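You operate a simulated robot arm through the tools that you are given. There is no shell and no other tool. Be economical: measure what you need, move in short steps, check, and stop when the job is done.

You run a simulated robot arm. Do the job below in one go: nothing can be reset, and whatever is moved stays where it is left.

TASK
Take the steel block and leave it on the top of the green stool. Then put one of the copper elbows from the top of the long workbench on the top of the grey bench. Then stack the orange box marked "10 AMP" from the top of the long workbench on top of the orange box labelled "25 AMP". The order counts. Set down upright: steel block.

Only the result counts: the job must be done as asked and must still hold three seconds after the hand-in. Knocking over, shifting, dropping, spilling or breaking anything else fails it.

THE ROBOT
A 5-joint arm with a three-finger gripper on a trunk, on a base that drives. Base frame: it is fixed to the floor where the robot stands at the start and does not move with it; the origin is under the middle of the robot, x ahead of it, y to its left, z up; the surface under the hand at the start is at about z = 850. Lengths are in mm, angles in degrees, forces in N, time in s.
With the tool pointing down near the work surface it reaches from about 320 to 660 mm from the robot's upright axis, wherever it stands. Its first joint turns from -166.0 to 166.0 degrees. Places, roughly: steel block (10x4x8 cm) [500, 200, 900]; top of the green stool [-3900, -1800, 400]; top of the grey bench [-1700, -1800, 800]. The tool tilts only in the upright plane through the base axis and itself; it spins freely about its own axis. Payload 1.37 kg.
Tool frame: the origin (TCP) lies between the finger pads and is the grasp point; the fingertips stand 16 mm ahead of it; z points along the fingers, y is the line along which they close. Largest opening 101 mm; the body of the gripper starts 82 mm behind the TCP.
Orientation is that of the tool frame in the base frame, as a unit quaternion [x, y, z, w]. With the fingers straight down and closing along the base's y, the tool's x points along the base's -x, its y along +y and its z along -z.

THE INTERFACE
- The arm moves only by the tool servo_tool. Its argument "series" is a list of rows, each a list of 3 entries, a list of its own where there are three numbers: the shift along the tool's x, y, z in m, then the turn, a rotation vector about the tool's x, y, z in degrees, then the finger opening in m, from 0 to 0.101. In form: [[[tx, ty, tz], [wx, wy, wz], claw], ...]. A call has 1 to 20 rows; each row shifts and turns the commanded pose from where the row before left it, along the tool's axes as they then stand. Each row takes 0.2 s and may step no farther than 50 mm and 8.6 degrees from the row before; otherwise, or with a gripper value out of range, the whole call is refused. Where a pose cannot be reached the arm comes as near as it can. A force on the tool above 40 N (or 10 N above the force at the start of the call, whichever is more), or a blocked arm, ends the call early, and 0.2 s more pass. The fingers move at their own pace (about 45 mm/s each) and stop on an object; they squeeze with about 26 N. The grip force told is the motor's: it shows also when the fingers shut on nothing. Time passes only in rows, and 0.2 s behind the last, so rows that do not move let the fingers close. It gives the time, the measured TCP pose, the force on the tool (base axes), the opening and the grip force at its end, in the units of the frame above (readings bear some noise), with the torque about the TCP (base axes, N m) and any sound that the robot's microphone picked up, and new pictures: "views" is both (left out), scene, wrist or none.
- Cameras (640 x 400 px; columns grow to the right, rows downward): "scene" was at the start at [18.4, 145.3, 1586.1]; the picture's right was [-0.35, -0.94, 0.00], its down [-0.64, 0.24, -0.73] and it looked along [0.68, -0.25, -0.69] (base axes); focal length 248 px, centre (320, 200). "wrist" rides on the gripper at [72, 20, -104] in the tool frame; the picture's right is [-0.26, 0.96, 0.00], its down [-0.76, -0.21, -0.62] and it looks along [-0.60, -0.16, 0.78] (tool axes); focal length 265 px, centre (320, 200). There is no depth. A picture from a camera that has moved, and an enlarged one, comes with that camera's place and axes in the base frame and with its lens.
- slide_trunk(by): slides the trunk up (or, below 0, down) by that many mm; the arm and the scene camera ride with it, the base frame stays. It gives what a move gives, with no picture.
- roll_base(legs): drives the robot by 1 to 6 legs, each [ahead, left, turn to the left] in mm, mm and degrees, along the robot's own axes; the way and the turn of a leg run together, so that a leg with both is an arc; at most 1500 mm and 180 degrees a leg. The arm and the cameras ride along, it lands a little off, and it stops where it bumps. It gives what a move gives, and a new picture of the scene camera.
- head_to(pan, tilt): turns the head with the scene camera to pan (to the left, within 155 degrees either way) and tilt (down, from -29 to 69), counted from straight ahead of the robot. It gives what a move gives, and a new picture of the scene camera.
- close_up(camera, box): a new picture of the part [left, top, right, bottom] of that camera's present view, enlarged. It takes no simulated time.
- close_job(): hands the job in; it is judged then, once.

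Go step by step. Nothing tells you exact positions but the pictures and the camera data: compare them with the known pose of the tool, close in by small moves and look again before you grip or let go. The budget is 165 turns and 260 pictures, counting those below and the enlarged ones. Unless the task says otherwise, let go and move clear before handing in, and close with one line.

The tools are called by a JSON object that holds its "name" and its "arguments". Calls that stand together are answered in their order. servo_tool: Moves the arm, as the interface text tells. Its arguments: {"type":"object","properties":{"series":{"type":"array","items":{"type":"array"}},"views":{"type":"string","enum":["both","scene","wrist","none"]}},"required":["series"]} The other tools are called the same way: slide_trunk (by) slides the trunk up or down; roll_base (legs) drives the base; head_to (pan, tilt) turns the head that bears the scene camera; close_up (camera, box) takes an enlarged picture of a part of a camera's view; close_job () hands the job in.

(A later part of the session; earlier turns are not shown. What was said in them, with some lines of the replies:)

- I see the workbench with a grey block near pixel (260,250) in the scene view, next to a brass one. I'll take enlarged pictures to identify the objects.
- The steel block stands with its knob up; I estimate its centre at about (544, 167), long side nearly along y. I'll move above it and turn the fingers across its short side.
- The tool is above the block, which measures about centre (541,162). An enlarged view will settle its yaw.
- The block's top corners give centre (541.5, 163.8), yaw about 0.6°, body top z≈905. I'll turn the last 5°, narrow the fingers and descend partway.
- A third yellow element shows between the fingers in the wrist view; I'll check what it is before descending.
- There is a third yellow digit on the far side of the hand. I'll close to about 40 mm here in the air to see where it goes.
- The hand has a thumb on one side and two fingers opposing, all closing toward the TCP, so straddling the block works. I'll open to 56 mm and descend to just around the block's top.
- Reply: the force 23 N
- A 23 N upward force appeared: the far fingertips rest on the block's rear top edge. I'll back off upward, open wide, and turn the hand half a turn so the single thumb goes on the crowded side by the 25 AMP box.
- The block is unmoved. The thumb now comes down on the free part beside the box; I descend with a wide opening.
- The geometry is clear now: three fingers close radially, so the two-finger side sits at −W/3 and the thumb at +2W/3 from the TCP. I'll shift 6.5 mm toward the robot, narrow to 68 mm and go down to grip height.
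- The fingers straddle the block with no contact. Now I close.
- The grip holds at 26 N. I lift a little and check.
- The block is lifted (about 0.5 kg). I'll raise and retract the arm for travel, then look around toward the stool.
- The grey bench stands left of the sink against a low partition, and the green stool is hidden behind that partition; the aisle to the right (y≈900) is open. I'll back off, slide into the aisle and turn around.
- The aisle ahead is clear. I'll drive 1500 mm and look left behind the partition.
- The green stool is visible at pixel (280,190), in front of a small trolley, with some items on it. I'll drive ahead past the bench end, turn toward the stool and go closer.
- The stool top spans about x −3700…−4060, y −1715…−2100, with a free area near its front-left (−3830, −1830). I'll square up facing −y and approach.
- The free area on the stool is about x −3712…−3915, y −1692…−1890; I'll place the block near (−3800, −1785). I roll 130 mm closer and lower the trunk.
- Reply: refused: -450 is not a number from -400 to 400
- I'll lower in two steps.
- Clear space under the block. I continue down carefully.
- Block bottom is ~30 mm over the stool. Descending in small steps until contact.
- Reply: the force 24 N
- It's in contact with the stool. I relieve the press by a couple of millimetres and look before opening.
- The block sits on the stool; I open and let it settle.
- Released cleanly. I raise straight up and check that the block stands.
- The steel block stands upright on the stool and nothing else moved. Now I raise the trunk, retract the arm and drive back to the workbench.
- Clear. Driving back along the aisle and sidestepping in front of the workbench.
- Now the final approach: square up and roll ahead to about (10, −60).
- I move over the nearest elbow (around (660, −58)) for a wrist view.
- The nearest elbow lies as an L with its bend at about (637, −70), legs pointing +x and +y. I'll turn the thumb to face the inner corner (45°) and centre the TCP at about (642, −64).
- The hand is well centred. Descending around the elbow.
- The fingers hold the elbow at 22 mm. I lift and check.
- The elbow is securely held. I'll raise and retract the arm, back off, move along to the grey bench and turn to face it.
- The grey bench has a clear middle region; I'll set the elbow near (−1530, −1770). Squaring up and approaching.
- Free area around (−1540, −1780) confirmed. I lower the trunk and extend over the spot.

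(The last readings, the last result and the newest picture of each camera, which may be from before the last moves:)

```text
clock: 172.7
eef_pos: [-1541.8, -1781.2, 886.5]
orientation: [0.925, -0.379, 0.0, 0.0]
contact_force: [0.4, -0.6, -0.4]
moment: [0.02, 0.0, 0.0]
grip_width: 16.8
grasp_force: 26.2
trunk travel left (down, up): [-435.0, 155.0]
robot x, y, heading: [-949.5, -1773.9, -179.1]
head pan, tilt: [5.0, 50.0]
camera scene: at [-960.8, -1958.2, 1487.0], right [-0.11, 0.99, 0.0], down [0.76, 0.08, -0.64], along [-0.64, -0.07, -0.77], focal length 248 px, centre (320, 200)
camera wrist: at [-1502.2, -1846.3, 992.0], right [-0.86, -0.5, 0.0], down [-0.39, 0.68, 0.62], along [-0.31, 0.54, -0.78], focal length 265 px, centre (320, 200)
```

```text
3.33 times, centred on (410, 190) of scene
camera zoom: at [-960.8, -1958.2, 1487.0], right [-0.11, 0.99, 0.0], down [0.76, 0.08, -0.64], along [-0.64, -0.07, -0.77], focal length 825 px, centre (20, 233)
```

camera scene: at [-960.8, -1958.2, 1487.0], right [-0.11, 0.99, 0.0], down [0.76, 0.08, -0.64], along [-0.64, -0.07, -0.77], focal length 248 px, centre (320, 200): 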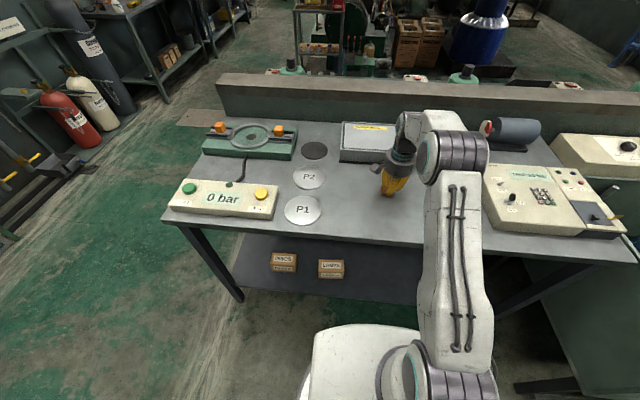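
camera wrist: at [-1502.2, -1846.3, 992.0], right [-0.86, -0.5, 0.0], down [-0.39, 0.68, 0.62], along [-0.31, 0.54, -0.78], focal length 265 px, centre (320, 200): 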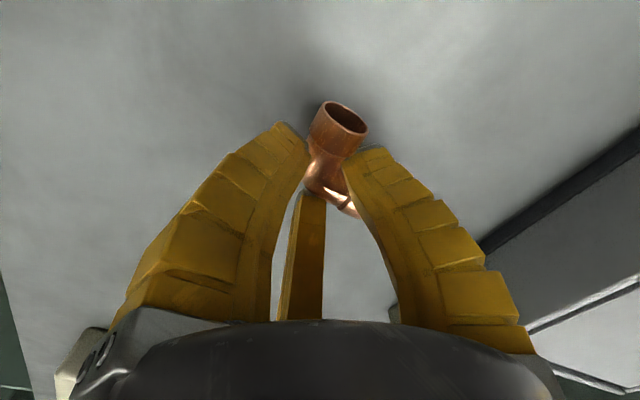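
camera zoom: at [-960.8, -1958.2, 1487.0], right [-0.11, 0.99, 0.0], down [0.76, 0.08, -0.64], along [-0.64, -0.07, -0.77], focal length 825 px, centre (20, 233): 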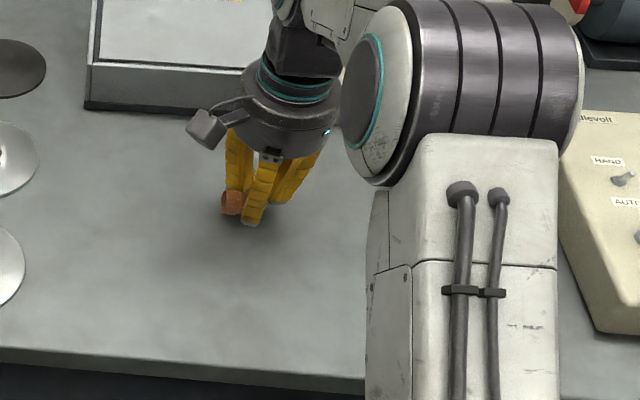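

Descending gently until the elbow touches.

{"name": "servo_tool", "arguments": {"series": [[[0, 0, 0.025], [0, 0, 0], 0.01], [[0, 0, 0.015], [0, 0, 0], 0.01], [[0, 0, 0.008], [0, 0, 0], 0.01], [[0, 0, 0.006], [0, 0, 0], 0.01], [[0, 0, 0], [0, 0, 0], 0.01]], "views": "wrist"}}

{"name": "close_up", "arguments": {"camera": "scene", "box": [340, 150, 440, 230]}}

```text
clock: 173.2
eef_pos: [-1544.2, -1780.4, 875.0]
orientation: [0.926, -0.379, -0.009, 0.003]
contact_force: [6.1, 0.8, 21.5]
moment: [-0.12, -0.04, 0.03]
grip_width: 20.1
grasp_force: 26.1
trunk travel left (down, up): [-435.0, 155.0]
robot x, y, heading: [-946.4, -1774.9, -178.9]
head pan, tilt: [5.0, 50.0]
stopped in row 2: the force on the tool passed its limit at 47 N (the readings are from after the stop); the commanded pose is now the measured one
camera wrist: at [-1503.1, -1846.8, 980.2], right [-0.86, -0.5, 0.02], down [-0.38, 0.68, 0.63], along [-0.33, 0.54, -0.78], focal length 265 px, centre (320, 200)
```

wrist: 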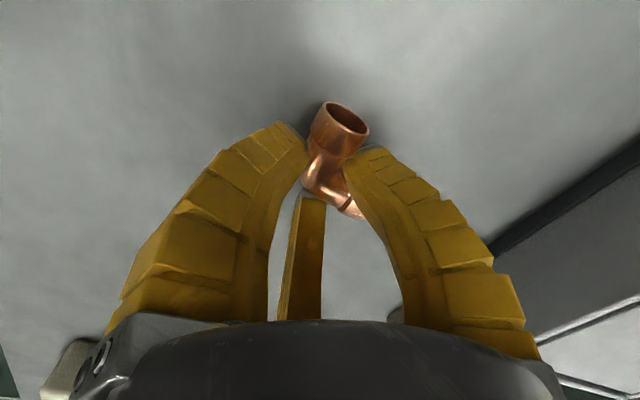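

```text
5.00 times, centred on (390, 190) of scene
camera zoom: at [-958.9, -1958.2, 1487.4], right [-0.11, 0.99, 0.0], down [0.76, 0.08, -0.64], along [-0.64, -0.07, -0.77], focal length 1238 px, centre (-30, 250)
```

zoom: 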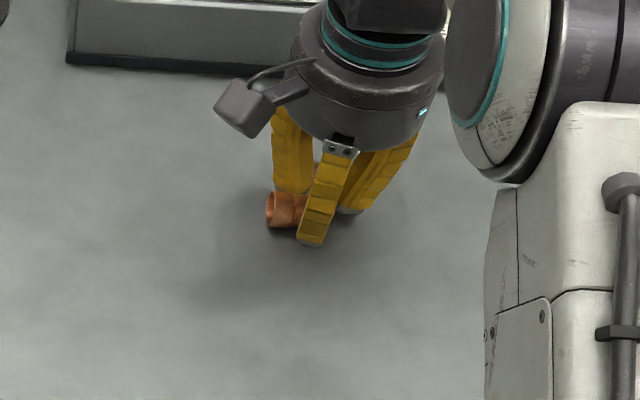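

Contact: the bench is higher than stated (top ≈ 850). The elbow rests on it; I relieve slightly and open.

{"name": "servo_tool", "arguments": {"series": [[[0, 0, -0.002], [0, 0, 0], 0.01], [[0, 0, 0], [0, 0, 0], 0.03], [[0, 0, 0], [0, 0, 0], 0.045], [[0, 0, 0], [0, 0, 0], 0.06], [[0, 0, 0], [0, 0, 0], 0.075], [[0, 0, 0], [0, 0, 0], 0.075]], "views": "wrist"}}

```text
clock: 174.6
eef_pos: [-1543.5, -1782.7, 873.9]
orientation: [0.926, -0.379, -0.007, 0.003]
contact_force: [0.0, -0.2, 0.3]
moment: [-0.01, 0.02, 0.04]
grip_width: 77.6
grasp_force: 1.9
trunk travel left (down, up): [-435.0, 155.0]
robot x, y, heading: [-948.8, -1775.8, -179.1]
head pan, tilt: [5.0, 50.0]
camera wrist: at [-1503.2, -1847.4, 978.3], right [-0.86, -0.5, 0.01], down [-0.39, 0.68, 0.63], along [-0.32, 0.54, -0.78], focal length 265 px, centre (320, 200)
```

wrist: 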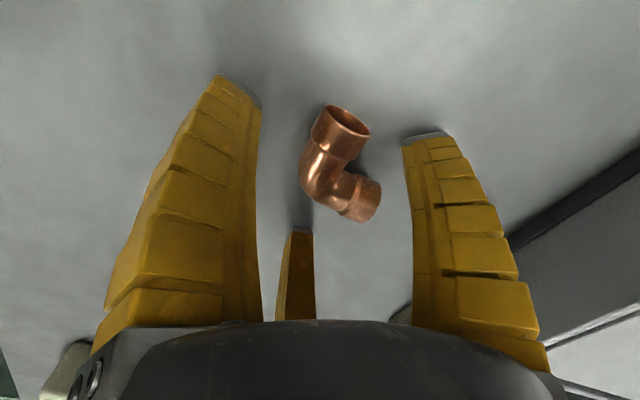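

The elbow lies on the grey bench. I raise, retract and go back to the workbench.

{"name": "servo_tool", "arguments": {"series": [[[0, 0, -0.02], [0, 0, 0], 0.075], [[0, 0, -0.04], [0, 0, 0], 0.075], [[0, 0, -0.04], [0, 0, 0], 0.075], [[0, 0, -0.04], [0, 0, 0], 0.075], [[0.027, -0.029, 0], [0, 0, 0], 0.075], [[0.027, -0.029, 0], [0, 0, 0], 0.075], [[0.027, -0.029, 0], [0, 0, 0], 0.075], [[0.027, -0.029, 0], [0, 0, 0], 0.075], [[0.027, -0.029, 0], [0, 0, 0], 0.075]], "views": "scene"}}

{"name": "slide_trunk", "arguments": {"by": 120}}

{"name": "close_up", "arguments": {"camera": "scene", "box": [280, 120, 480, 260]}}

```text
clock: 176.6
eef_pos: [-1345.8, -1775.1, 1010.5]
orientation: [0.926, -0.378, -0.007, 0.002]
contact_force: [-0.4, -0.4, -0.3]
moment: [-0.01, -0.03, -0.02]
grip_width: 77.8
grasp_force: 2.0
trunk travel left (down, up): [-435.0, 155.0]
robot x, y, heading: [-949.4, -1774.6, -179.1]
head pan, tilt: [5.0, 50.0]
camera scene: at [-960.2, -1958.1, 1487.0], right [-0.11, 0.99, 0.0], down [0.76, 0.08, -0.64], along [-0.64, -0.07, -0.77], focal length 248 px, centre (320, 200)
```

scene: 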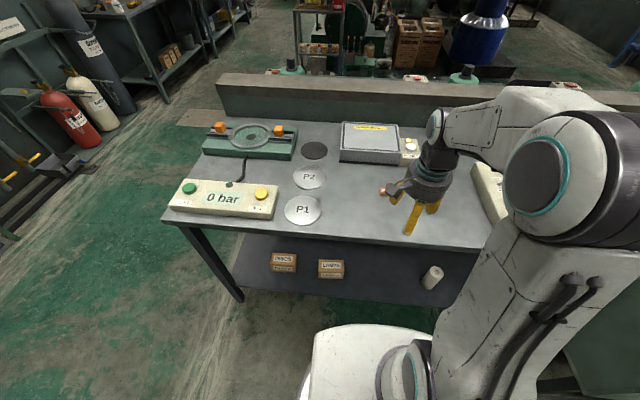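

```text
clock: 178.1
eef_pos: [-1345.7, -1775.5, 1130.9]
orientation: [0.926, -0.378, -0.007, 0.001]
contact_force: [-0.2, -0.8, 0.7]
moment: [0.0, 0.0, -0.03]
grip_width: 77.6
grasp_force: 2.3
trunk travel left (down, up): [-555.0, 35.0]
robot x, y, heading: [-947.6, -1771.7, -179.0]
head pan, tilt: [5.0, 50.0]
```

```text
2.86 times, centred on (380, 190) of scene
camera zoom: at [-960.9, -1958.2, 1606.9], right [-0.11, 0.99, 0.0], down [0.76, 0.08, -0.64], along [-0.64, -0.07, -0.77], focal length 708 px, centre (149, 229)
```

zoom: 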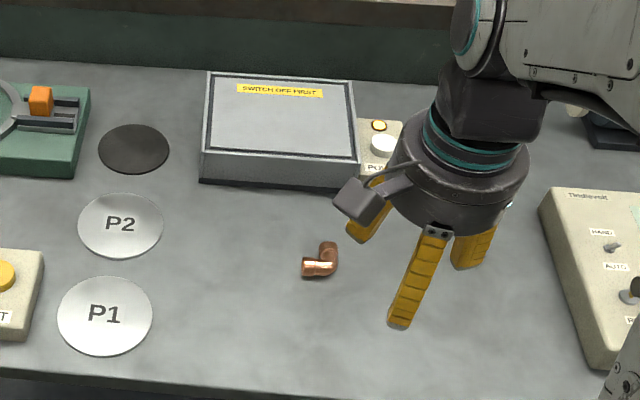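

The elbow sits safely on the grey bench. Now back to the workbench for the fuse boxes.

{"name": "roll_base", "arguments": {"legs": [[-590, 0, 0], [0, 0, 179], [0, 850, 0], [0, 850, 0]]}}

{"name": "head_to", "arguments": {"pan": -20, "tilt": 43}}

```text
clock: 197.1
eef_pos: [-5.1, -56.1, 1130.8]
orientation: [0.381, 0.924, 0.002, 0.007]
contact_force: [0.2, 0.4, -0.2]
moment: [-0.02, 0.0, -0.01]
grip_width: 77.6
grasp_force: 1.8
trunk travel left (down, up): [-555.0, 35.0]
robot x, y, heading: [-404.1, -57.9, 0.9]
head pan, tilt: [5.0, 50.0]
camera scene: at [-386.2, 126.2, 1606.9], right [0.1, -0.99, 0.0], down [-0.76, -0.08, -0.64], along [0.64, 0.07, -0.77], focal length 248 px, centre (320, 200)
```

scene: 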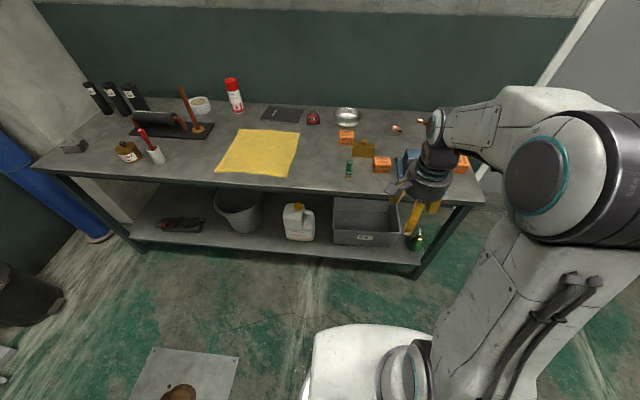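

```text
clock: 198.0
eef_pos: [-3.1, -55.9, 1129.3]
orientation: [0.38, 0.925, 0.003, 0.007]
contact_force: [-0.5, -1.6, -0.2]
moment: [-0.03, 0.01, 0.01]
grip_width: 77.6
grasp_force: 1.6
trunk travel left (down, up): [-555.0, 35.0]
robot x, y, heading: [-403.7, -54.5, 0.8]
head pan, tilt: [-20.0, 43.0]
camera scene: at [-384.5, 90.8, 1616.7], right [-0.33, -0.94, 0.0], down [-0.64, 0.22, -0.73], along [0.69, -0.24, -0.68], focal length 248 px, centre (320, 200)
```

scene: 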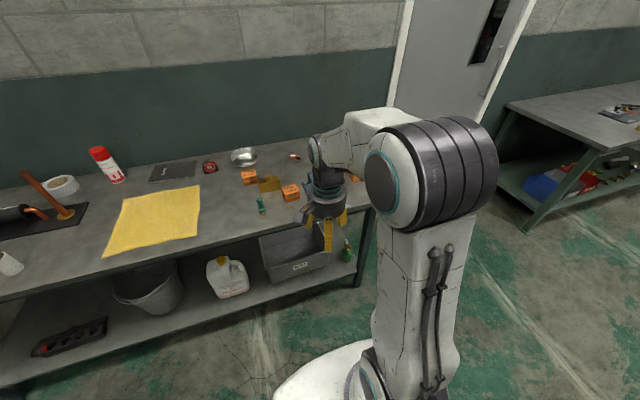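

{"name": "roll_base", "arguments": {"legs": [[412, 0, -0.8]]}}

{"name": "servo_tool", "arguments": {"series": [[[-0.035, -0.03, 0], [0, 0, 0], 0.09], [[-0.035, -0.03, 0], [0, 0, 0], 0.09], [[-0.035, -0.03, 0], [0, 0, 0], 0.09], [[-0.035, -0.03, 0], [0, 0, 0], 0.09], [[-0.035, -0.02, 0.01], [0, 0, 0], 0.09], [[-0.035, -0.01, 0.01], [0, 0, 0], 0.09], [[0, 0, 0], [0, 0, 0], 0.09]]}}

```text
clock: 200.5
eef_pos: [411.2, -54.7, 1131.1]
orientation: [0.384, 0.923, 0.002, 0.005]
contact_force: [0.2, -0.3, -1.0]
moment: [-0.01, 0.03, 0.05]
grip_width: 77.6
grasp_force: 1.5
trunk travel left (down, up): [-555.0, 35.0]
robot x, y, heading: [13.7, -50.6, 0.3]
head pan, tilt: [-20.0, 43.0]
camera scene: at [31.7, 95.1, 1616.7], right [-0.34, -0.94, 0.0], down [-0.64, 0.23, -0.73], along [0.69, -0.25, -0.68], focal length 248 px, centre (320, 200)
```

scene: 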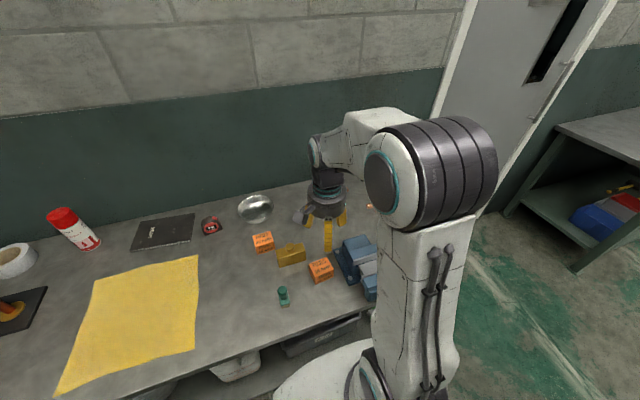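

```text
clock: 202.1
eef_pos: [452.0, -311.7, 1112.5]
orientation: [0.384, 0.923, -0.001, 0.006]
contact_force: [-0.1, 0.5, 1.0]
moment: [0.0, 0.01, 0.0]
grip_width: 91.0
grasp_force: 0.9
trunk travel left (down, up): [-555.0, 35.0]
robot x, y, heading: [8.5, -53.7, 0.3]
head pan, tilt: [-20.0, 43.0]
camera scene: at [30.5, 95.4, 1616.7], right [-0.34, -0.94, 0.0], down [-0.64, 0.23, -0.73], along [0.69, -0.25, -0.68], focal length 248 px, centre (320, 200)
camera wrist: at [416.1, -246.3, 1217.6], right [0.87, 0.49, 0.01], down [0.38, -0.68, 0.63], along [0.31, -0.55, -0.78], focal length 265 px, centre (320, 200)
```

scene: 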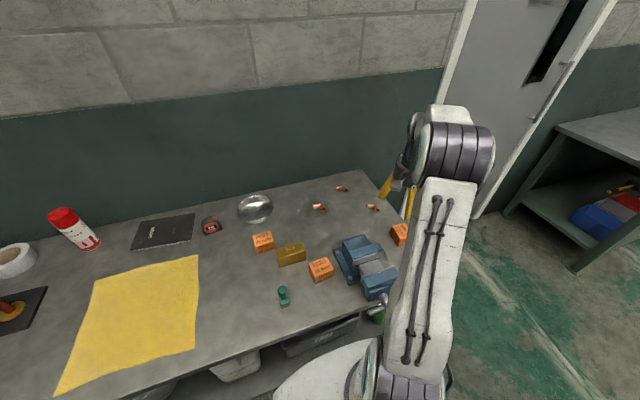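
wrist: 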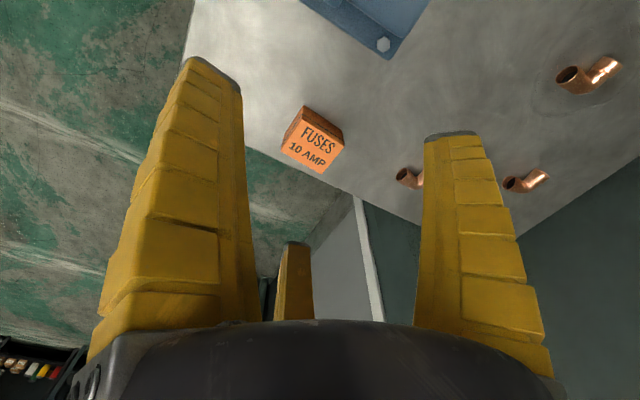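

{"name": "close_up", "arguments": {"camera": "wrist", "box": [260, 80, 380, 200]}}

{"name": "close_up", "arguments": {"camera": "scene", "box": [230, 170, 430, 310]}}

```text
3.33 times, centred on (320, 140) of wrist
camera zoom: at [416.1, -246.3, 1217.6], right [0.87, 0.49, 0.01], down [0.38, -0.68, 0.63], along [0.31, -0.55, -0.78], focal length 885 px, centre (320, 400)
```

zoom: 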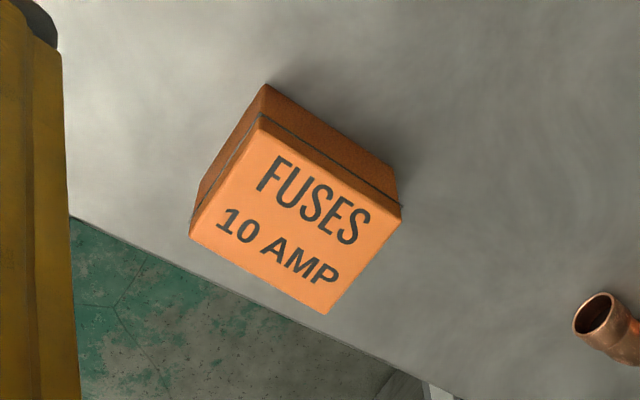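

```text
2.86 times, centred on (330, 240) of scene
camera zoom: at [30.5, 95.4, 1616.7], right [-0.34, -0.94, 0.0], down [-0.64, 0.23, -0.73], along [0.69, -0.25, -0.68], focal length 708 px, centre (291, 86)
```

zoom: 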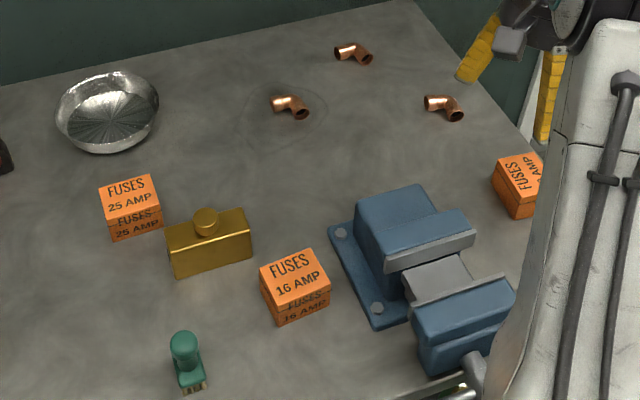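

The 10 AMP box: centre (491, −399), about 66 × 55 × 46 mm, long side along x. The 25 AMP box is centred near (635, 95), top z≈896. I'll bring the hand over the 10 AMP box with the thumb toward +y so the two fingers take its rear corners.

{"name": "servo_tool", "arguments": {"series": [[[-0.032, -0.0134, 0.01], [0, 0, 0], 0.09], [[-0.032, -0.0134, 0.02], [0, 0, 0], 0.09], [[-0.032, -0.0134, 0.02], [0, 0, 0], 0.09], [[0, 0, 0.02], [0, 0, -8.24], 0.09], [[0, 0, 0.02], [0, 0, -8.24], 0.09], [[0, 0, 0.02], [0, 0, -8.24], 0.09], [[0, 0, 0.02], [0, 0, -8.24], 0.09], [[0, 0, 0], [0, 0, -8.24], 0.09], [[0, 0, 0], [0, 0, 0], 0.09]]}}

{"name": "close_up", "arguments": {"camera": "wrist", "box": [240, 0, 400, 160]}}

```text
clock: 204.1
eef_pos: [493.3, -404.3, 981.9]
orientation: [0.034, 0.999, -0.003, 0.004]
contact_force: [1.2, 0.3, -0.1]
moment: [-0.03, 0.02, 0.03]
grip_width: 91.2
grasp_force: 1.4
trunk travel left (down, up): [-555.0, 35.0]
robot x, y, heading: [10.4, -53.2, 0.0]
head pan, tilt: [-20.0, 43.0]
camera scene: at [30.9, 95.0, 1616.8], right [-0.34, -0.94, 0.0], down [-0.64, 0.23, -0.73], along [0.69, -0.25, -0.68], focal length 248 px, centre (320, 200)
camera wrist: at [423.2, -380.3, 1085.7], right [0.33, 0.94, 0.0], down [0.74, -0.25, 0.63], along [0.59, -0.21, -0.78], focal length 265 px, centre (320, 200)
```

scene: 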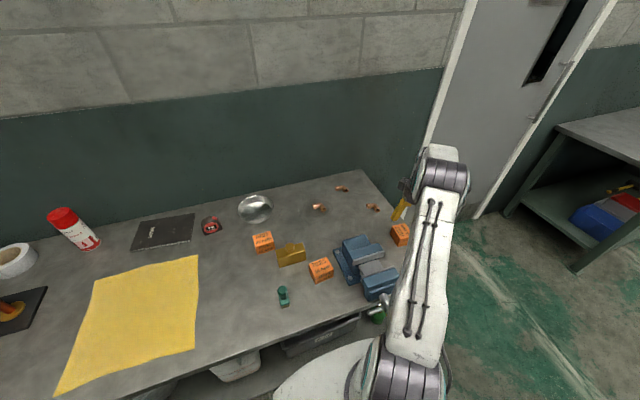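
wrist: 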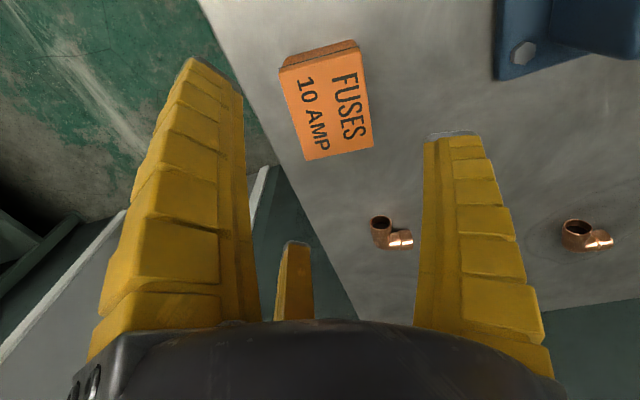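

```text
2.50 times, centred on (320, 80) of wrist
camera zoom: at [423.2, -380.3, 1085.7], right [0.33, 0.94, 0.0], down [0.74, -0.25, 0.63], along [0.59, -0.21, -0.78], focal length 664 px, centre (320, 500)
```

zoom: 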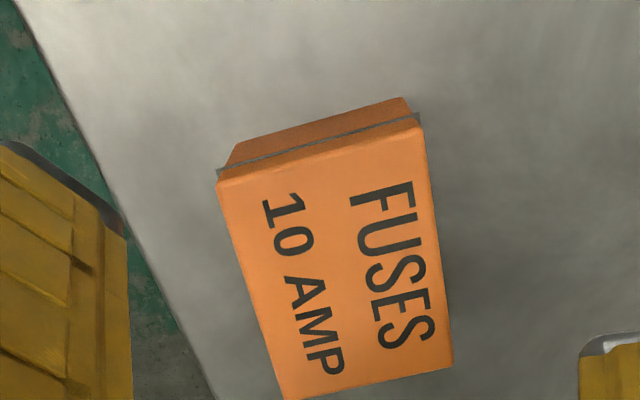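

The box centre checks at (492, −398), aligned with the hand within a degree. Descending around it.

{"name": "servo_tool", "arguments": {"series": [[[0.0018, -0.0022, 0.03], [0, 0, 0], 0.09], [[0, 0, 0.03], [0, 0, 0], 0.09], [[0, 0, 0.02], [0, 0, 0], 0.09], [[0, 0, 0.015], [0, 0, 0], 0.09], [[0, 0, 0.012], [0, 0, 0], 0.09], [[0, 0, 0], [0, 0, 0], 0.09]], "views": "wrist"}}

{"name": "close_up", "arguments": {"camera": "scene", "box": [360, 190, 440, 270]}}

```text
clock: 205.5
eef_pos: [493.5, -406.8, 872.8]
orientation: [0.035, 0.999, -0.003, 0.004]
contact_force: [-0.8, 0.2, -0.5]
moment: [0.0, 0.0, 0.0]
grip_width: 91.3
grasp_force: 0.9
trunk travel left (down, up): [-555.0, 35.0]
robot x, y, heading: [17.5, -48.3, 0.4]
head pan, tilt: [-20.0, 43.0]
camera wrist: at [424.7, -382.6, 977.8], right [0.33, 0.94, 0.0], down [0.73, -0.26, 0.63], along [0.59, -0.21, -0.78], focal length 265 px, centre (320, 200)
```

wrist: 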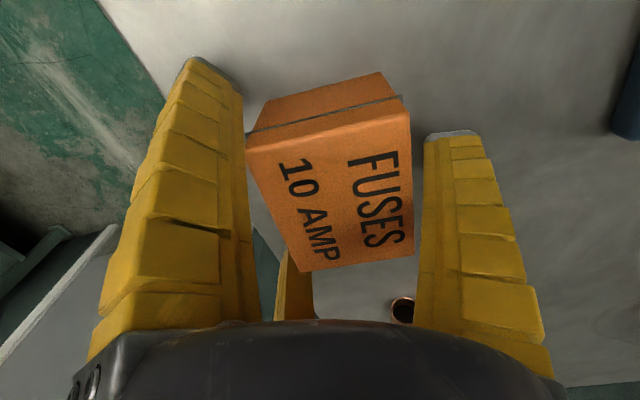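

```text
5.00 times, centred on (400, 230) of scene
camera zoom: at [30.9, 95.0, 1616.8], right [-0.34, -0.94, 0.0], down [-0.64, 0.23, -0.73], along [0.69, -0.25, -0.68], focal length 1238 px, centre (-80, 50)
```

zoom: 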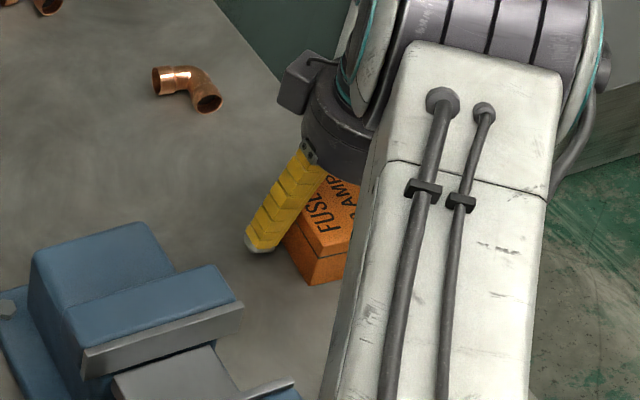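

Good clearance on all sides. Closing on the box.

{"name": "servo_tool", "arguments": {"series": [[[0, 0, 0], [0, 0, 0], 0.075], [[0, 0, 0], [0, 0, 0], 0.06], [[0, 0, 0], [0, 0, 0], 0.045], [[0, 0, 0], [0, 0, 0], 0.03], [[0, 0, 0], [0, 0, 0], 0.03], [[0, 0, 0], [0, 0, 0], 0.03]], "views": "wrist"}}

```text
clock: 206.9
eef_pos: [494.5, -408.1, 873.6]
orientation: [0.035, 0.999, -0.004, 0.004]
contact_force: [-1.1, 0.4, 2.4]
moment: [0.11, 0.08, 0.08]
grip_width: 71.5
grasp_force: 26.1
trunk travel left (down, up): [-555.0, 35.0]
robot x, y, heading: [11.9, -53.6, 0.1]
head pan, tilt: [-20.0, 43.0]
camera wrist: at [424.6, -382.5, 978.1], right [0.33, 0.94, 0.0], down [0.73, -0.26, 0.63], along [0.59, -0.21, -0.78], focal length 265 px, centre (320, 200)
```

wrist: 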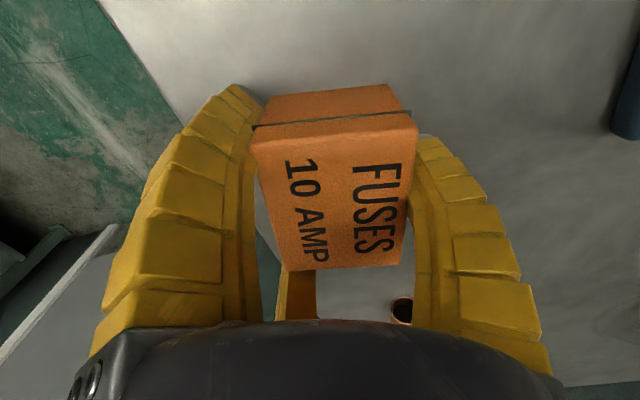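

The box is gripped (71 mm, 26 N), slightly rotated in the hand. Lifting to check.

{"name": "servo_tool", "arguments": {"series": [[[0, 0, -0.01], [0, 0, 0], 0.03], [[0, 0, -0.02], [0, 0, 0], 0.03], [[0, 0, -0.03], [0, 0, 0], 0.03], [[0, 0, -0.03], [0, 0, 0], 0.03], [[0, 0, 0], [0, 0, 0], 0.03]], "views": "wrist"}}

{"name": "close_up", "arguments": {"camera": "scene", "box": [360, 170, 440, 250]}}

```text
clock: 208.1
eef_pos: [490.6, -408.7, 961.9]
orientation: [0.035, 0.999, -0.002, 0.004]
contact_force: [-0.7, 1.0, -1.6]
moment: [0.0, 0.01, -0.01]
grip_width: 71.0
grasp_force: 25.8
trunk travel left (down, up): [-555.0, 35.0]
robot x, y, heading: [14.3, -54.2, 0.5]
head pan, tilt: [-20.0, 43.0]
camera wrist: at [422.2, -383.7, 1067.6], right [0.33, 0.94, 0.0], down [0.74, -0.26, 0.63], along [0.59, -0.21, -0.78], focal length 265 px, centre (320, 200)
```

wrist: 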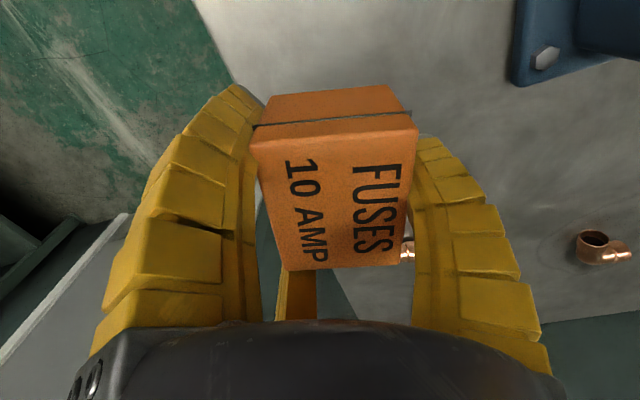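

```text
5.00 times, centred on (400, 210) of scene
camera zoom: at [31.1, 94.8, 1616.8], right [-0.34, -0.94, 0.0], down [-0.64, 0.23, -0.73], along [0.69, -0.25, -0.68], focal length 1238 px, centre (-80, 150)
```

zoom: 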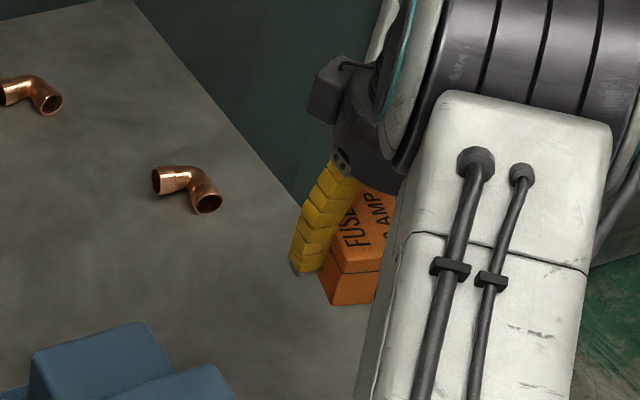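

The box is held; in the tool frame its centre is about (0, 9) mm and it is turned 9°. I'll raise it well over the vise, carry it toward the 25 AMP box, and turn it 77° so the long sides align; then shift the base left.

{"name": "servo_tool", "arguments": {"series": [[[0, 0, -0.04], [0, 0, 0], 0.03], [[0, 0, -0.04], [0, 0, 0], 0.03], [[0, 0, -0.04], [0, 0, 0], 0.03], [[-0.009, 0.045, 0], [0, 0, 0], 0.03], [[-0.009, 0.045, 0], [0, 0, 0], 0.03], [[-0.009, 0.045, 0], [0, 0, 0], 0.03], [[-0.009, 0.045, 0], [0, 0, 0], 0.03], [[-0.009, 0.045, 0], [0, 0, 0], 0.03], [[-0.009, 0.045, 0], [0, 0, 0], 0.03], [[-0.009, 0.045, 0], [0, 0, 0], 0.03], [[-0.009, 0.045, 0], [0, 0, 0], 0.03], [[-0.009, 0.045, 0], [0, 0, 0], 0.03], [[0, 0, 0], [0, 0, 0], 0.03]], "views": "none"}}

{"name": "servo_tool", "arguments": {"series": [[[0, 0, 0], [0, 0, 8.56], 0.03], [[0, 0, 0], [0, 0, 8.56], 0.03], [[0, 0, 0], [0, 0, 8.56], 0.03], [[0, 0, 0], [0, 0, 8.56], 0.03], [[0, 0, 0], [0, 0, 8.56], 0.03], [[0, 0, 0], [0, 0, 8.56], 0.03], [[0, 0, 0], [0, 0, 8.56], 0.03], [[0, 0, 0], [0, 0, 8.56], 0.03], [[0, 0, 0], [0, 0, 8.56], 0.03], [[0, 0, 0], [0, 0, 0], 0.03]], "views": "wrist"}}

{"name": "roll_base", "arguments": {"legs": [[0, 100, 0]]}}

```text
clock: 210.9
eef_pos: [603.5, -12.1, 1083.8]
orientation: [0.035, 0.999, 0.001, 0.007]
contact_force: [0.5, 1.0, -0.7]
moment: [0.01, 0.03, 0.04]
grip_width: 70.5
grasp_force: 25.8
trunk travel left (down, up): [-555.0, 35.0]
robot x, y, heading: [12.8, -54.8, 0.4]
head pan, tilt: [-20.0, 43.0]
```

```text
clock: 213.1
eef_pos: [600.1, -8.7, 1085.4]
orientation: [0.65, 0.76, 0.005, 0.006]
contact_force: [-0.6, 0.9, -0.3]
moment: [0.0, 0.02, -0.01]
grip_width: 69.7
grasp_force: 26.2
trunk travel left (down, up): [-555.0, 35.0]
robot x, y, heading: [9.2, -51.9, 0.4]
head pan, tilt: [-20.0, 43.0]
camera wrist: at [608.4, 65.0, 1192.0], right [0.99, -0.11, 0.01], down [-0.1, -0.78, 0.62], along [-0.06, -0.62, -0.79], focal length 265 px, centre (320, 200)
```

wrist: 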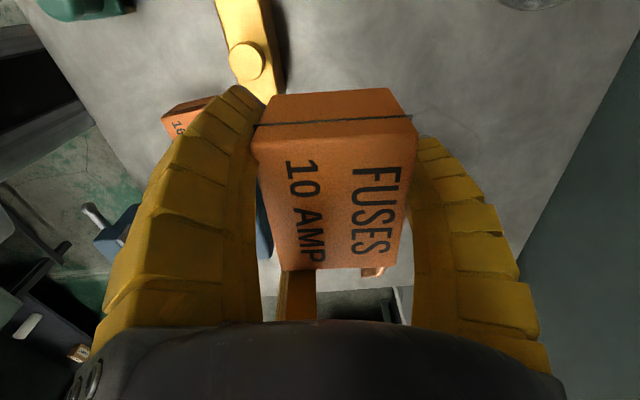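

```text
clock: 214.3
eef_pos: [598.3, 90.5, 1086.3]
orientation: [0.65, 0.76, 0.005, 0.005]
contact_force: [0.1, 0.5, -1.4]
moment: [-0.09, 0.03, 0.02]
grip_width: 69.7
grasp_force: 26.1
trunk travel left (down, up): [-555.0, 35.0]
robot x, y, heading: [11.5, 50.9, 0.3]
head pan, tilt: [-20.0, 43.0]
camera scene: at [30.8, 195.7, 1616.6], right [-0.34, -0.94, 0.0], down [-0.64, 0.23, -0.73], along [0.69, -0.25, -0.68], focal length 248 px, centre (320, 200)
```

scene: 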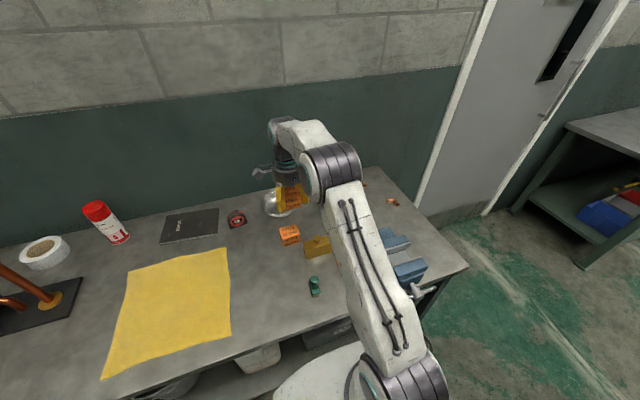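

Now I re-measure the 25 AMP box.

{"name": "head_to", "arguments": {"pan": -8, "tilt": 50}}

{"name": "close_up", "arguments": {"camera": "scene", "box": [240, 130, 360, 250]}}

```text
clock: 215.0
eef_pos: [600.1, 88.7, 1086.9]
orientation: [0.65, 0.76, 0.005, 0.005]
contact_force: [0.5, 0.8, -0.9]
moment: [-0.03, 0.03, -0.01]
grip_width: 69.4
grasp_force: 25.8
trunk travel left (down, up): [-555.0, 35.0]
robot x, y, heading: [16.1, 48.9, 0.3]
head pan, tilt: [-8.0, 50.0]
camera scene: at [29.1, 211.7, 1607.0], right [-0.14, -0.99, 0.0], down [-0.76, 0.1, -0.64], along [0.64, -0.09, -0.77], focal length 248 px, centre (320, 200)
```

scene: 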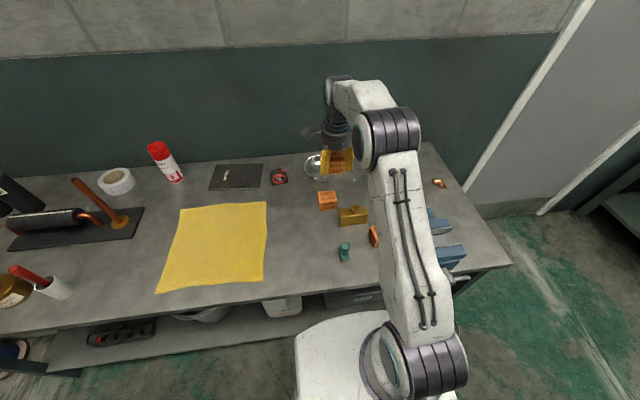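

```text
3.33 times, centred on (300, 190) of scene
camera zoom: at [29.1, 211.7, 1607.0], right [-0.14, -0.99, 0.0], down [-0.76, 0.1, -0.64], along [0.64, -0.09, -0.77], focal length 825 px, centre (387, 233)
```

zoom: 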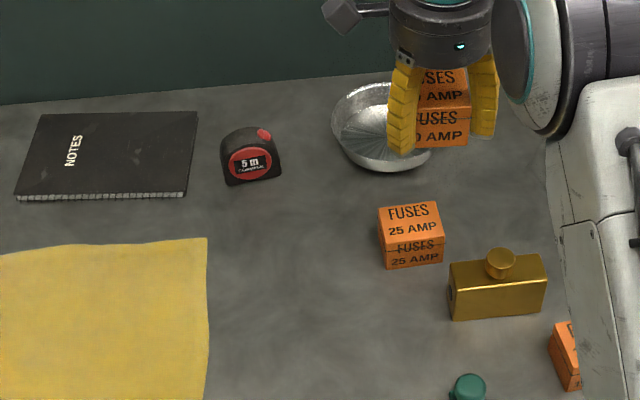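

The 25 AMP box centre is about (634, 102). I'll bring the held box over it with ~40 mm gap and compare their edges.

{"name": "servo_tool", "arguments": {"series": [[[0.008, 0.027, 0], [0, 0, 0], 0.03], [[0, 0, 0.04], [0, 0, 0], 0.03], [[0, 0, 0.04], [0, 0, 0], 0.03], [[0, 0, 0.04], [0, 0, 0], 0.03], [[0, 0, 0], [0, 0, 0], 0.03]], "views": "wrist"}}

{"name": "close_up", "arguments": {"camera": "scene", "box": [280, 150, 380, 230]}}

```text
clock: 216.2
eef_pos: [627.2, 102.6, 965.6]
orientation: [0.65, 0.759, 0.005, 0.005]
contact_force: [-0.4, -0.9, -1.0]
moment: [0.01, 0.04, -0.03]
grip_width: 69.3
grasp_force: 26.5
trunk travel left (down, up): [-555.0, 35.0]
robot x, y, heading: [13.4, 48.6, 0.4]
head pan, tilt: [-8.0, 50.0]
camera wrist: at [635.8, 176.9, 1070.2], right [0.99, -0.11, 0.01], down [-0.1, -0.78, 0.62], along [-0.06, -0.62, -0.79], focal length 265 px, centre (320, 200)
```

wrist: 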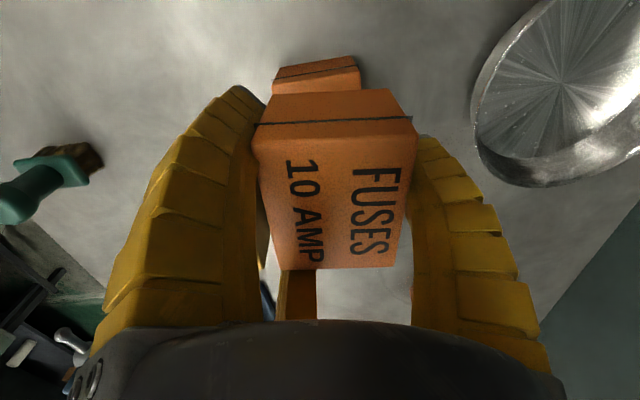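

```text
5.00 times, centred on (330, 190) of scene
camera zoom: at [28.8, 211.6, 1607.0], right [-0.13, -0.99, 0.0], down [-0.76, 0.1, -0.64], along [0.64, -0.09, -0.77], focal length 1238 px, centre (270, 250)
```

zoom: 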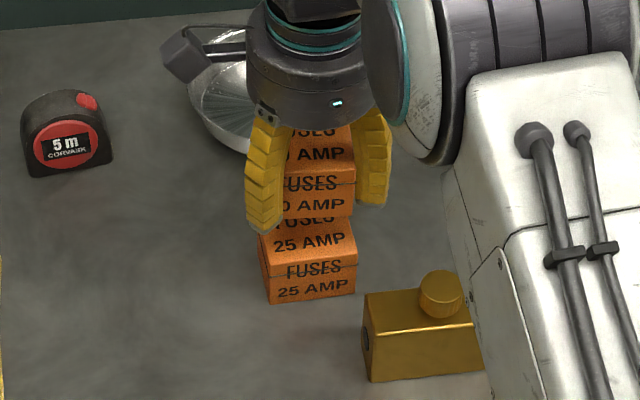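

{"name": "close_up", "arguments": {"camera": "wrist", "box": [240, 40, 430, 150]}}

```text
3.37 times, centred on (335, 95) of wrist
camera zoom: at [635.8, 176.9, 1070.2], right [0.99, -0.11, 0.01], down [-0.1, -0.78, 0.62], along [-0.06, -0.62, -0.79], focal length 894 px, centre (270, 554)
```

zoom: 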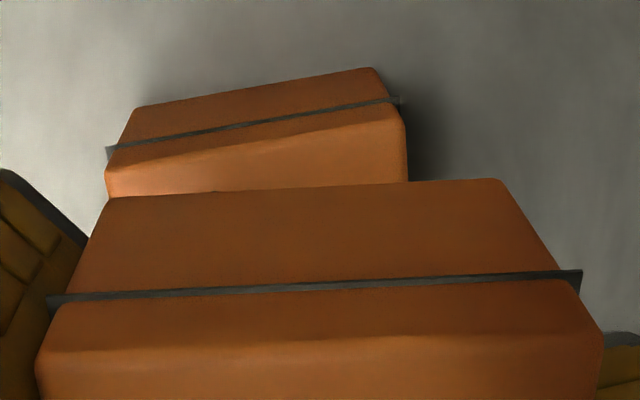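

In the wrist view the lower box is centred at (632, 101), yaw +2°; the held one at (636, 105), yaw −4°. I correct by 6° and (−4, −5) mm and go lower.

{"name": "servo_tool", "arguments": {"series": [[[-0.0044, -0.0045, 0], [0, 0, 0], 0.03], [[0, 0, 0], [0, 0, -6], 0.03], [[0, 0, 0.015], [0, 0, 0], 0.03], [[0, 0, 0.013], [0, 0, 0], 0.03], [[0, 0, 0], [0, 0, 0], 0.03]], "views": "none"}}

{"name": "close_up", "arguments": {"camera": "wrist", "box": [240, 40, 430, 150]}}

{"name": "close_up", "arguments": {"camera": "scene", "box": [290, 160, 370, 220]}}

```text
clock: 217.4
eef_pos: [623.5, 97.9, 937.1]
orientation: [0.609, 0.793, 0.005, 0.006]
contact_force: [0.5, 0.0, -2.2]
moment: [-0.01, 0.0, -0.01]
grip_width: 69.3
grasp_force: 26.3
trunk travel left (down, up): [-555.0, 35.0]
robot x, y, heading: [8.2, 47.9, 0.1]
head pan, tilt: [-8.0, 50.0]
```

```text
3.37 times, centred on (335, 95) of wrist
camera zoom: at [623.5, 172.2, 1043.3], right [1.0, -0.01, 0.01], down [-0.01, -0.78, 0.62], along [0.01, -0.62, -0.78], focal length 894 px, centre (270, 554)
```

zoom: 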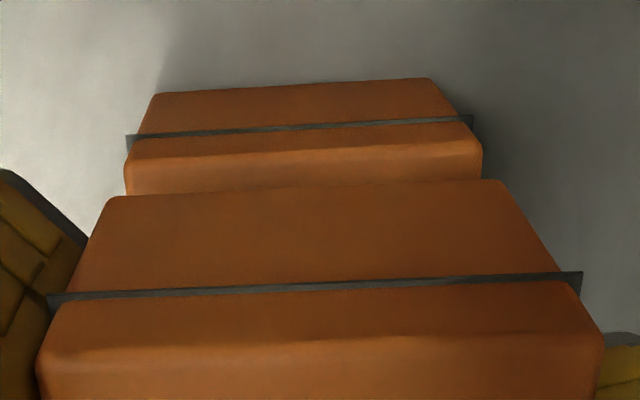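

```text
6.67 times, centred on (330, 190) of scene
camera zoom: at [29.1, 211.7, 1607.0], right [-0.13, -0.99, 0.0], down [-0.76, 0.1, -0.64], along [0.64, -0.09, -0.77], focal length 1651 px, centre (253, 267)
```

zoom: 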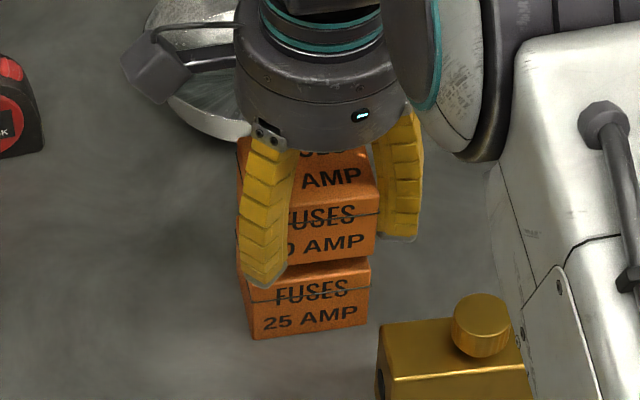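

Edges now coincide within about a millimetre. Lowering gently to contact.

{"name": "servo_tool", "arguments": {"series": [[[0, 0, 0.007], [0, 0, 0], 0.03], [[0, 0, 0.004], [0, 0, 0], 0.03], [[0, 0, 0.002], [0, 0, 0], 0.03], [[0, 0, 0], [0, 0, 0], 0.03]], "views": "none"}}

{"name": "close_up", "arguments": {"camera": "wrist", "box": [240, 40, 430, 150]}}

```text
clock: 218.4
eef_pos: [622.7, 95.7, 924.9]
orientation: [0.61, 0.792, 0.005, 0.004]
contact_force: [-0.1, 0.0, -1.0]
moment: [0.02, 0.03, -0.02]
grip_width: 68.9
grasp_force: 26.1
trunk travel left (down, up): [-555.0, 35.0]
robot x, y, heading: [11.4, 46.6, 0.6]
head pan, tilt: [-8.0, 50.0]
```

```text
3.37 times, centred on (335, 95) of wrist
camera zoom: at [624.0, 170.7, 1031.3], right [1.0, -0.01, 0.01], down [-0.01, -0.78, 0.62], along [0.01, -0.62, -0.78], focal length 894 px, centre (270, 554)
```

zoom: 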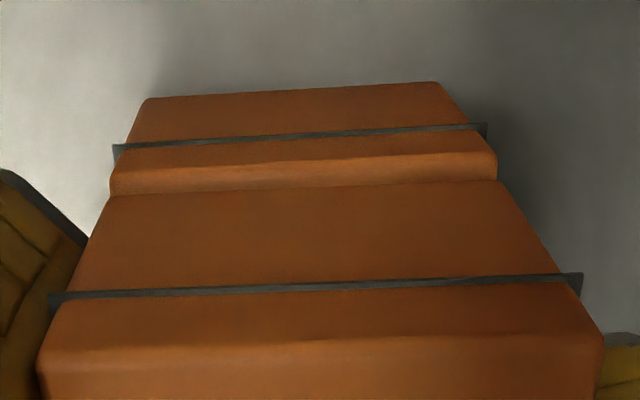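

{"name": "servo_tool", "arguments": {"series": [[[0, 0, 0.003], [0, 0, 0], 0.03], [[0, 0, 0.0015], [0, 0, 0], 0.03], [[0, 0, 0.0015], [0, 0, 0], 0.03], [[0, 0, 0], [0, 0, 0], 0.03]], "views": "none"}}

{"name": "close_up", "arguments": {"camera": "wrist", "box": [240, 40, 430, 150]}}

```text
clock: 219.4
eef_pos: [623.0, 96.6, 922.2]
orientation: [0.609, 0.793, 0.007, 0.007]
contact_force: [-0.8, -1.4, 20.0]
moment: [0.32, 0.24, 0.16]
grip_width: 68.8
grasp_force: 26.0
trunk travel left (down, up): [-555.0, 35.0]
robot x, y, heading: [13.3, 46.7, 0.4]
head pan, tilt: [-8.0, 50.0]
```

```text
3.37 times, centred on (335, 95) of wrist
camera zoom: at [624.2, 170.6, 1027.8], right [1.0, -0.01, 0.02], down [-0.02, -0.79, 0.62], along [0.01, -0.62, -0.79], focal length 894 px, centre (270, 554)
```

zoom: 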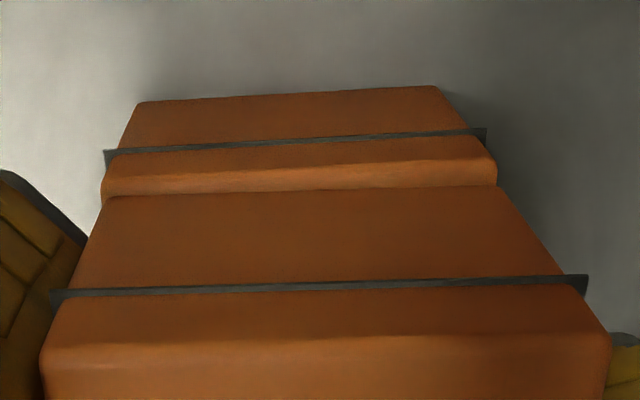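

It's resting on the lower box. I relieve the pressure and open gradually.

{"name": "servo_tool", "arguments": {"series": [[[0, 0, -0.0015], [0, 0, 0], 0.03], [[0, 0, 0], [0, 0, 0], 0.066], [[0, 0, 0], [0, 0, 0], 0.072], [[0, 0, 0], [0, 0, 0], 0.078], [[0, 0, 0], [0, 0, 0], 0.086], [[0, 0, 0], [0, 0, 0], 0.09], [[0, 0, 0], [0, 0, 0], 0.09]], "views": "wrist"}}

{"name": "close_up", "arguments": {"camera": "scene", "box": [290, 160, 370, 220]}}

```text
clock: 221.0
eef_pos: [622.5, 95.8, 919.9]
orientation: [0.609, 0.793, 0.004, 0.005]
contact_force: [0.7, 0.0, 0.3]
moment: [0.01, -0.02, 0.01]
grip_width: 91.4
grasp_force: 1.9
trunk travel left (down, up): [-555.0, 35.0]
robot x, y, heading: [13.3, 44.1, 0.5]
head pan, tilt: [-8.0, 50.0]
camera wrist: at [624.0, 170.3, 1026.1], right [1.0, -0.01, 0.01], down [-0.01, -0.78, 0.62], along [0.01, -0.62, -0.78], focal length 265 px, centre (320, 200)
```

wrist: 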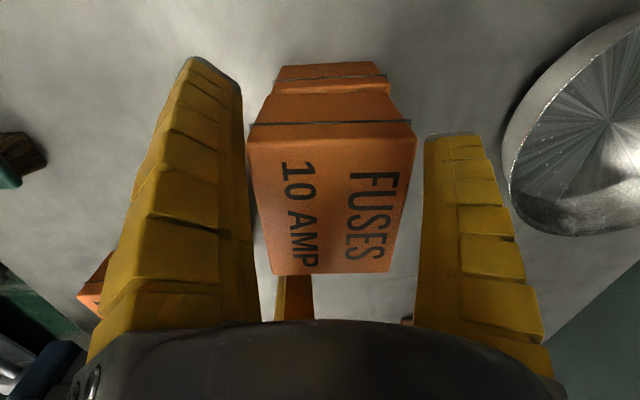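

```text
6.67 times, centred on (330, 190) of scene
camera zoom: at [29.0, 211.7, 1607.0], right [-0.13, -0.99, 0.0], down [-0.76, 0.1, -0.64], along [0.64, -0.09, -0.77], focal length 1651 px, centre (253, 267)
```

zoom: 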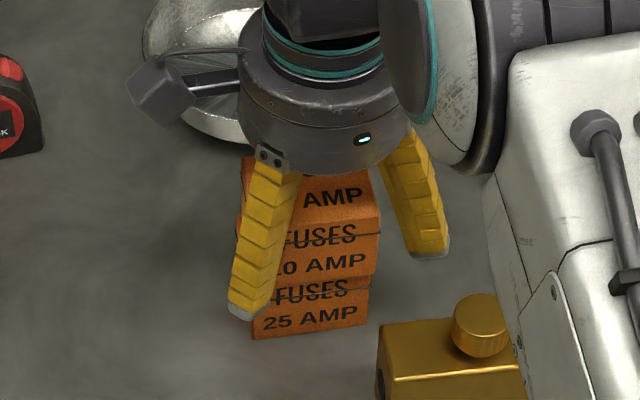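

Released and seated. I raise straight up and retract, then check the stack.

{"name": "servo_tool", "arguments": {"series": [[[0, 0, -0.015], [0, 0, 0], 0.095], [[0, 0, -0.03], [0, 0, 0], 0.095], [[0, 0, -0.04], [0, 0, 0], 0.095], [[0, 0, -0.04], [0, 0, 0], 0.095], [[0, 0, -0.04], [0, 0, 0], 0.095], [[0, -0.04, 0], [0, 0, 0], 0.095], [[0, -0.04, 0], [0, 0, 0], 0.095], [[0, -0.04, 0], [0, 0, 0], 0.095], [[0, -0.04, 0], [0, 0, 0], 0.095], [[0, 0, 0], [0, 0, 0], 0.095]]}}

{"name": "close_up", "arguments": {"camera": "scene", "box": [290, 140, 410, 240]}}

```text
clock: 223.2
eef_pos: [465.9, 56.6, 1084.8]
orientation: [0.609, 0.793, 0.005, 0.006]
contact_force: [0.3, 0.3, 0.5]
moment: [-0.01, -0.02, -0.03]
grip_width: 95.8
grasp_force: 0.8
trunk travel left (down, up): [-555.0, 35.0]
robot x, y, heading: [12.6, 49.5, 0.1]
head pan, tilt: [-8.0, 50.0]
camera scene: at [29.4, 211.7, 1607.0], right [-0.13, -0.99, 0.0], down [-0.76, 0.1, -0.64], along [0.64, -0.09, -0.77], focal length 248 px, centre (320, 200)
camera wrist: at [466.3, 129.7, 1191.0], right [1.0, -0.01, 0.01], down [-0.01, -0.78, 0.62], along [0.01, -0.62, -0.78], focal length 265 px, centre (320, 200)
```

scene: 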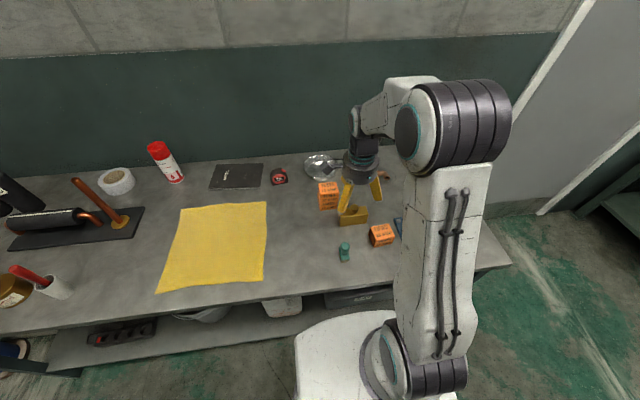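
wrist: 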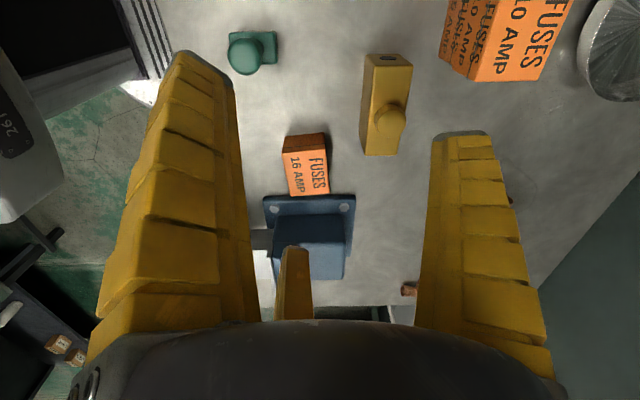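

```text
4.00 times, centred on (350, 190) of scene
camera zoom: at [29.4, 211.7, 1607.0], right [-0.13, -0.99, 0.0], down [-0.76, 0.1, -0.64], along [0.64, -0.09, -0.77], focal length 990 px, centre (200, 240)
```

zoom: 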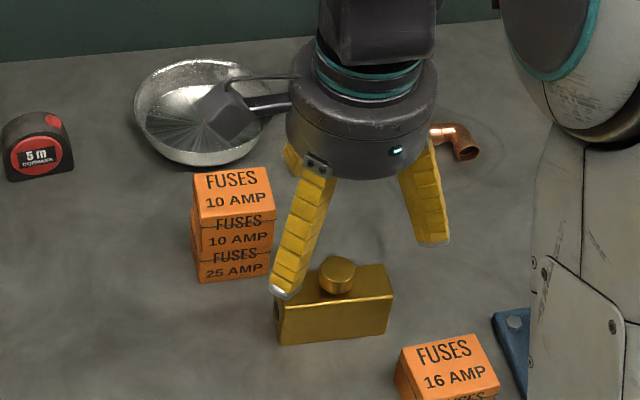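

The 10 AMP box sits squarely on the 25 AMP box, the other objects are where they were, and the hand is clear. Handing in.

{"name": "close_job", "arguments": {}}

```text
The job is handed in.
```

All three parts are done, in the order asked: the steel block stands upright on the green stool, one copper elbow is on the grey bench, and the 10 AMP box is stacked squarely on the 25 AMP box.
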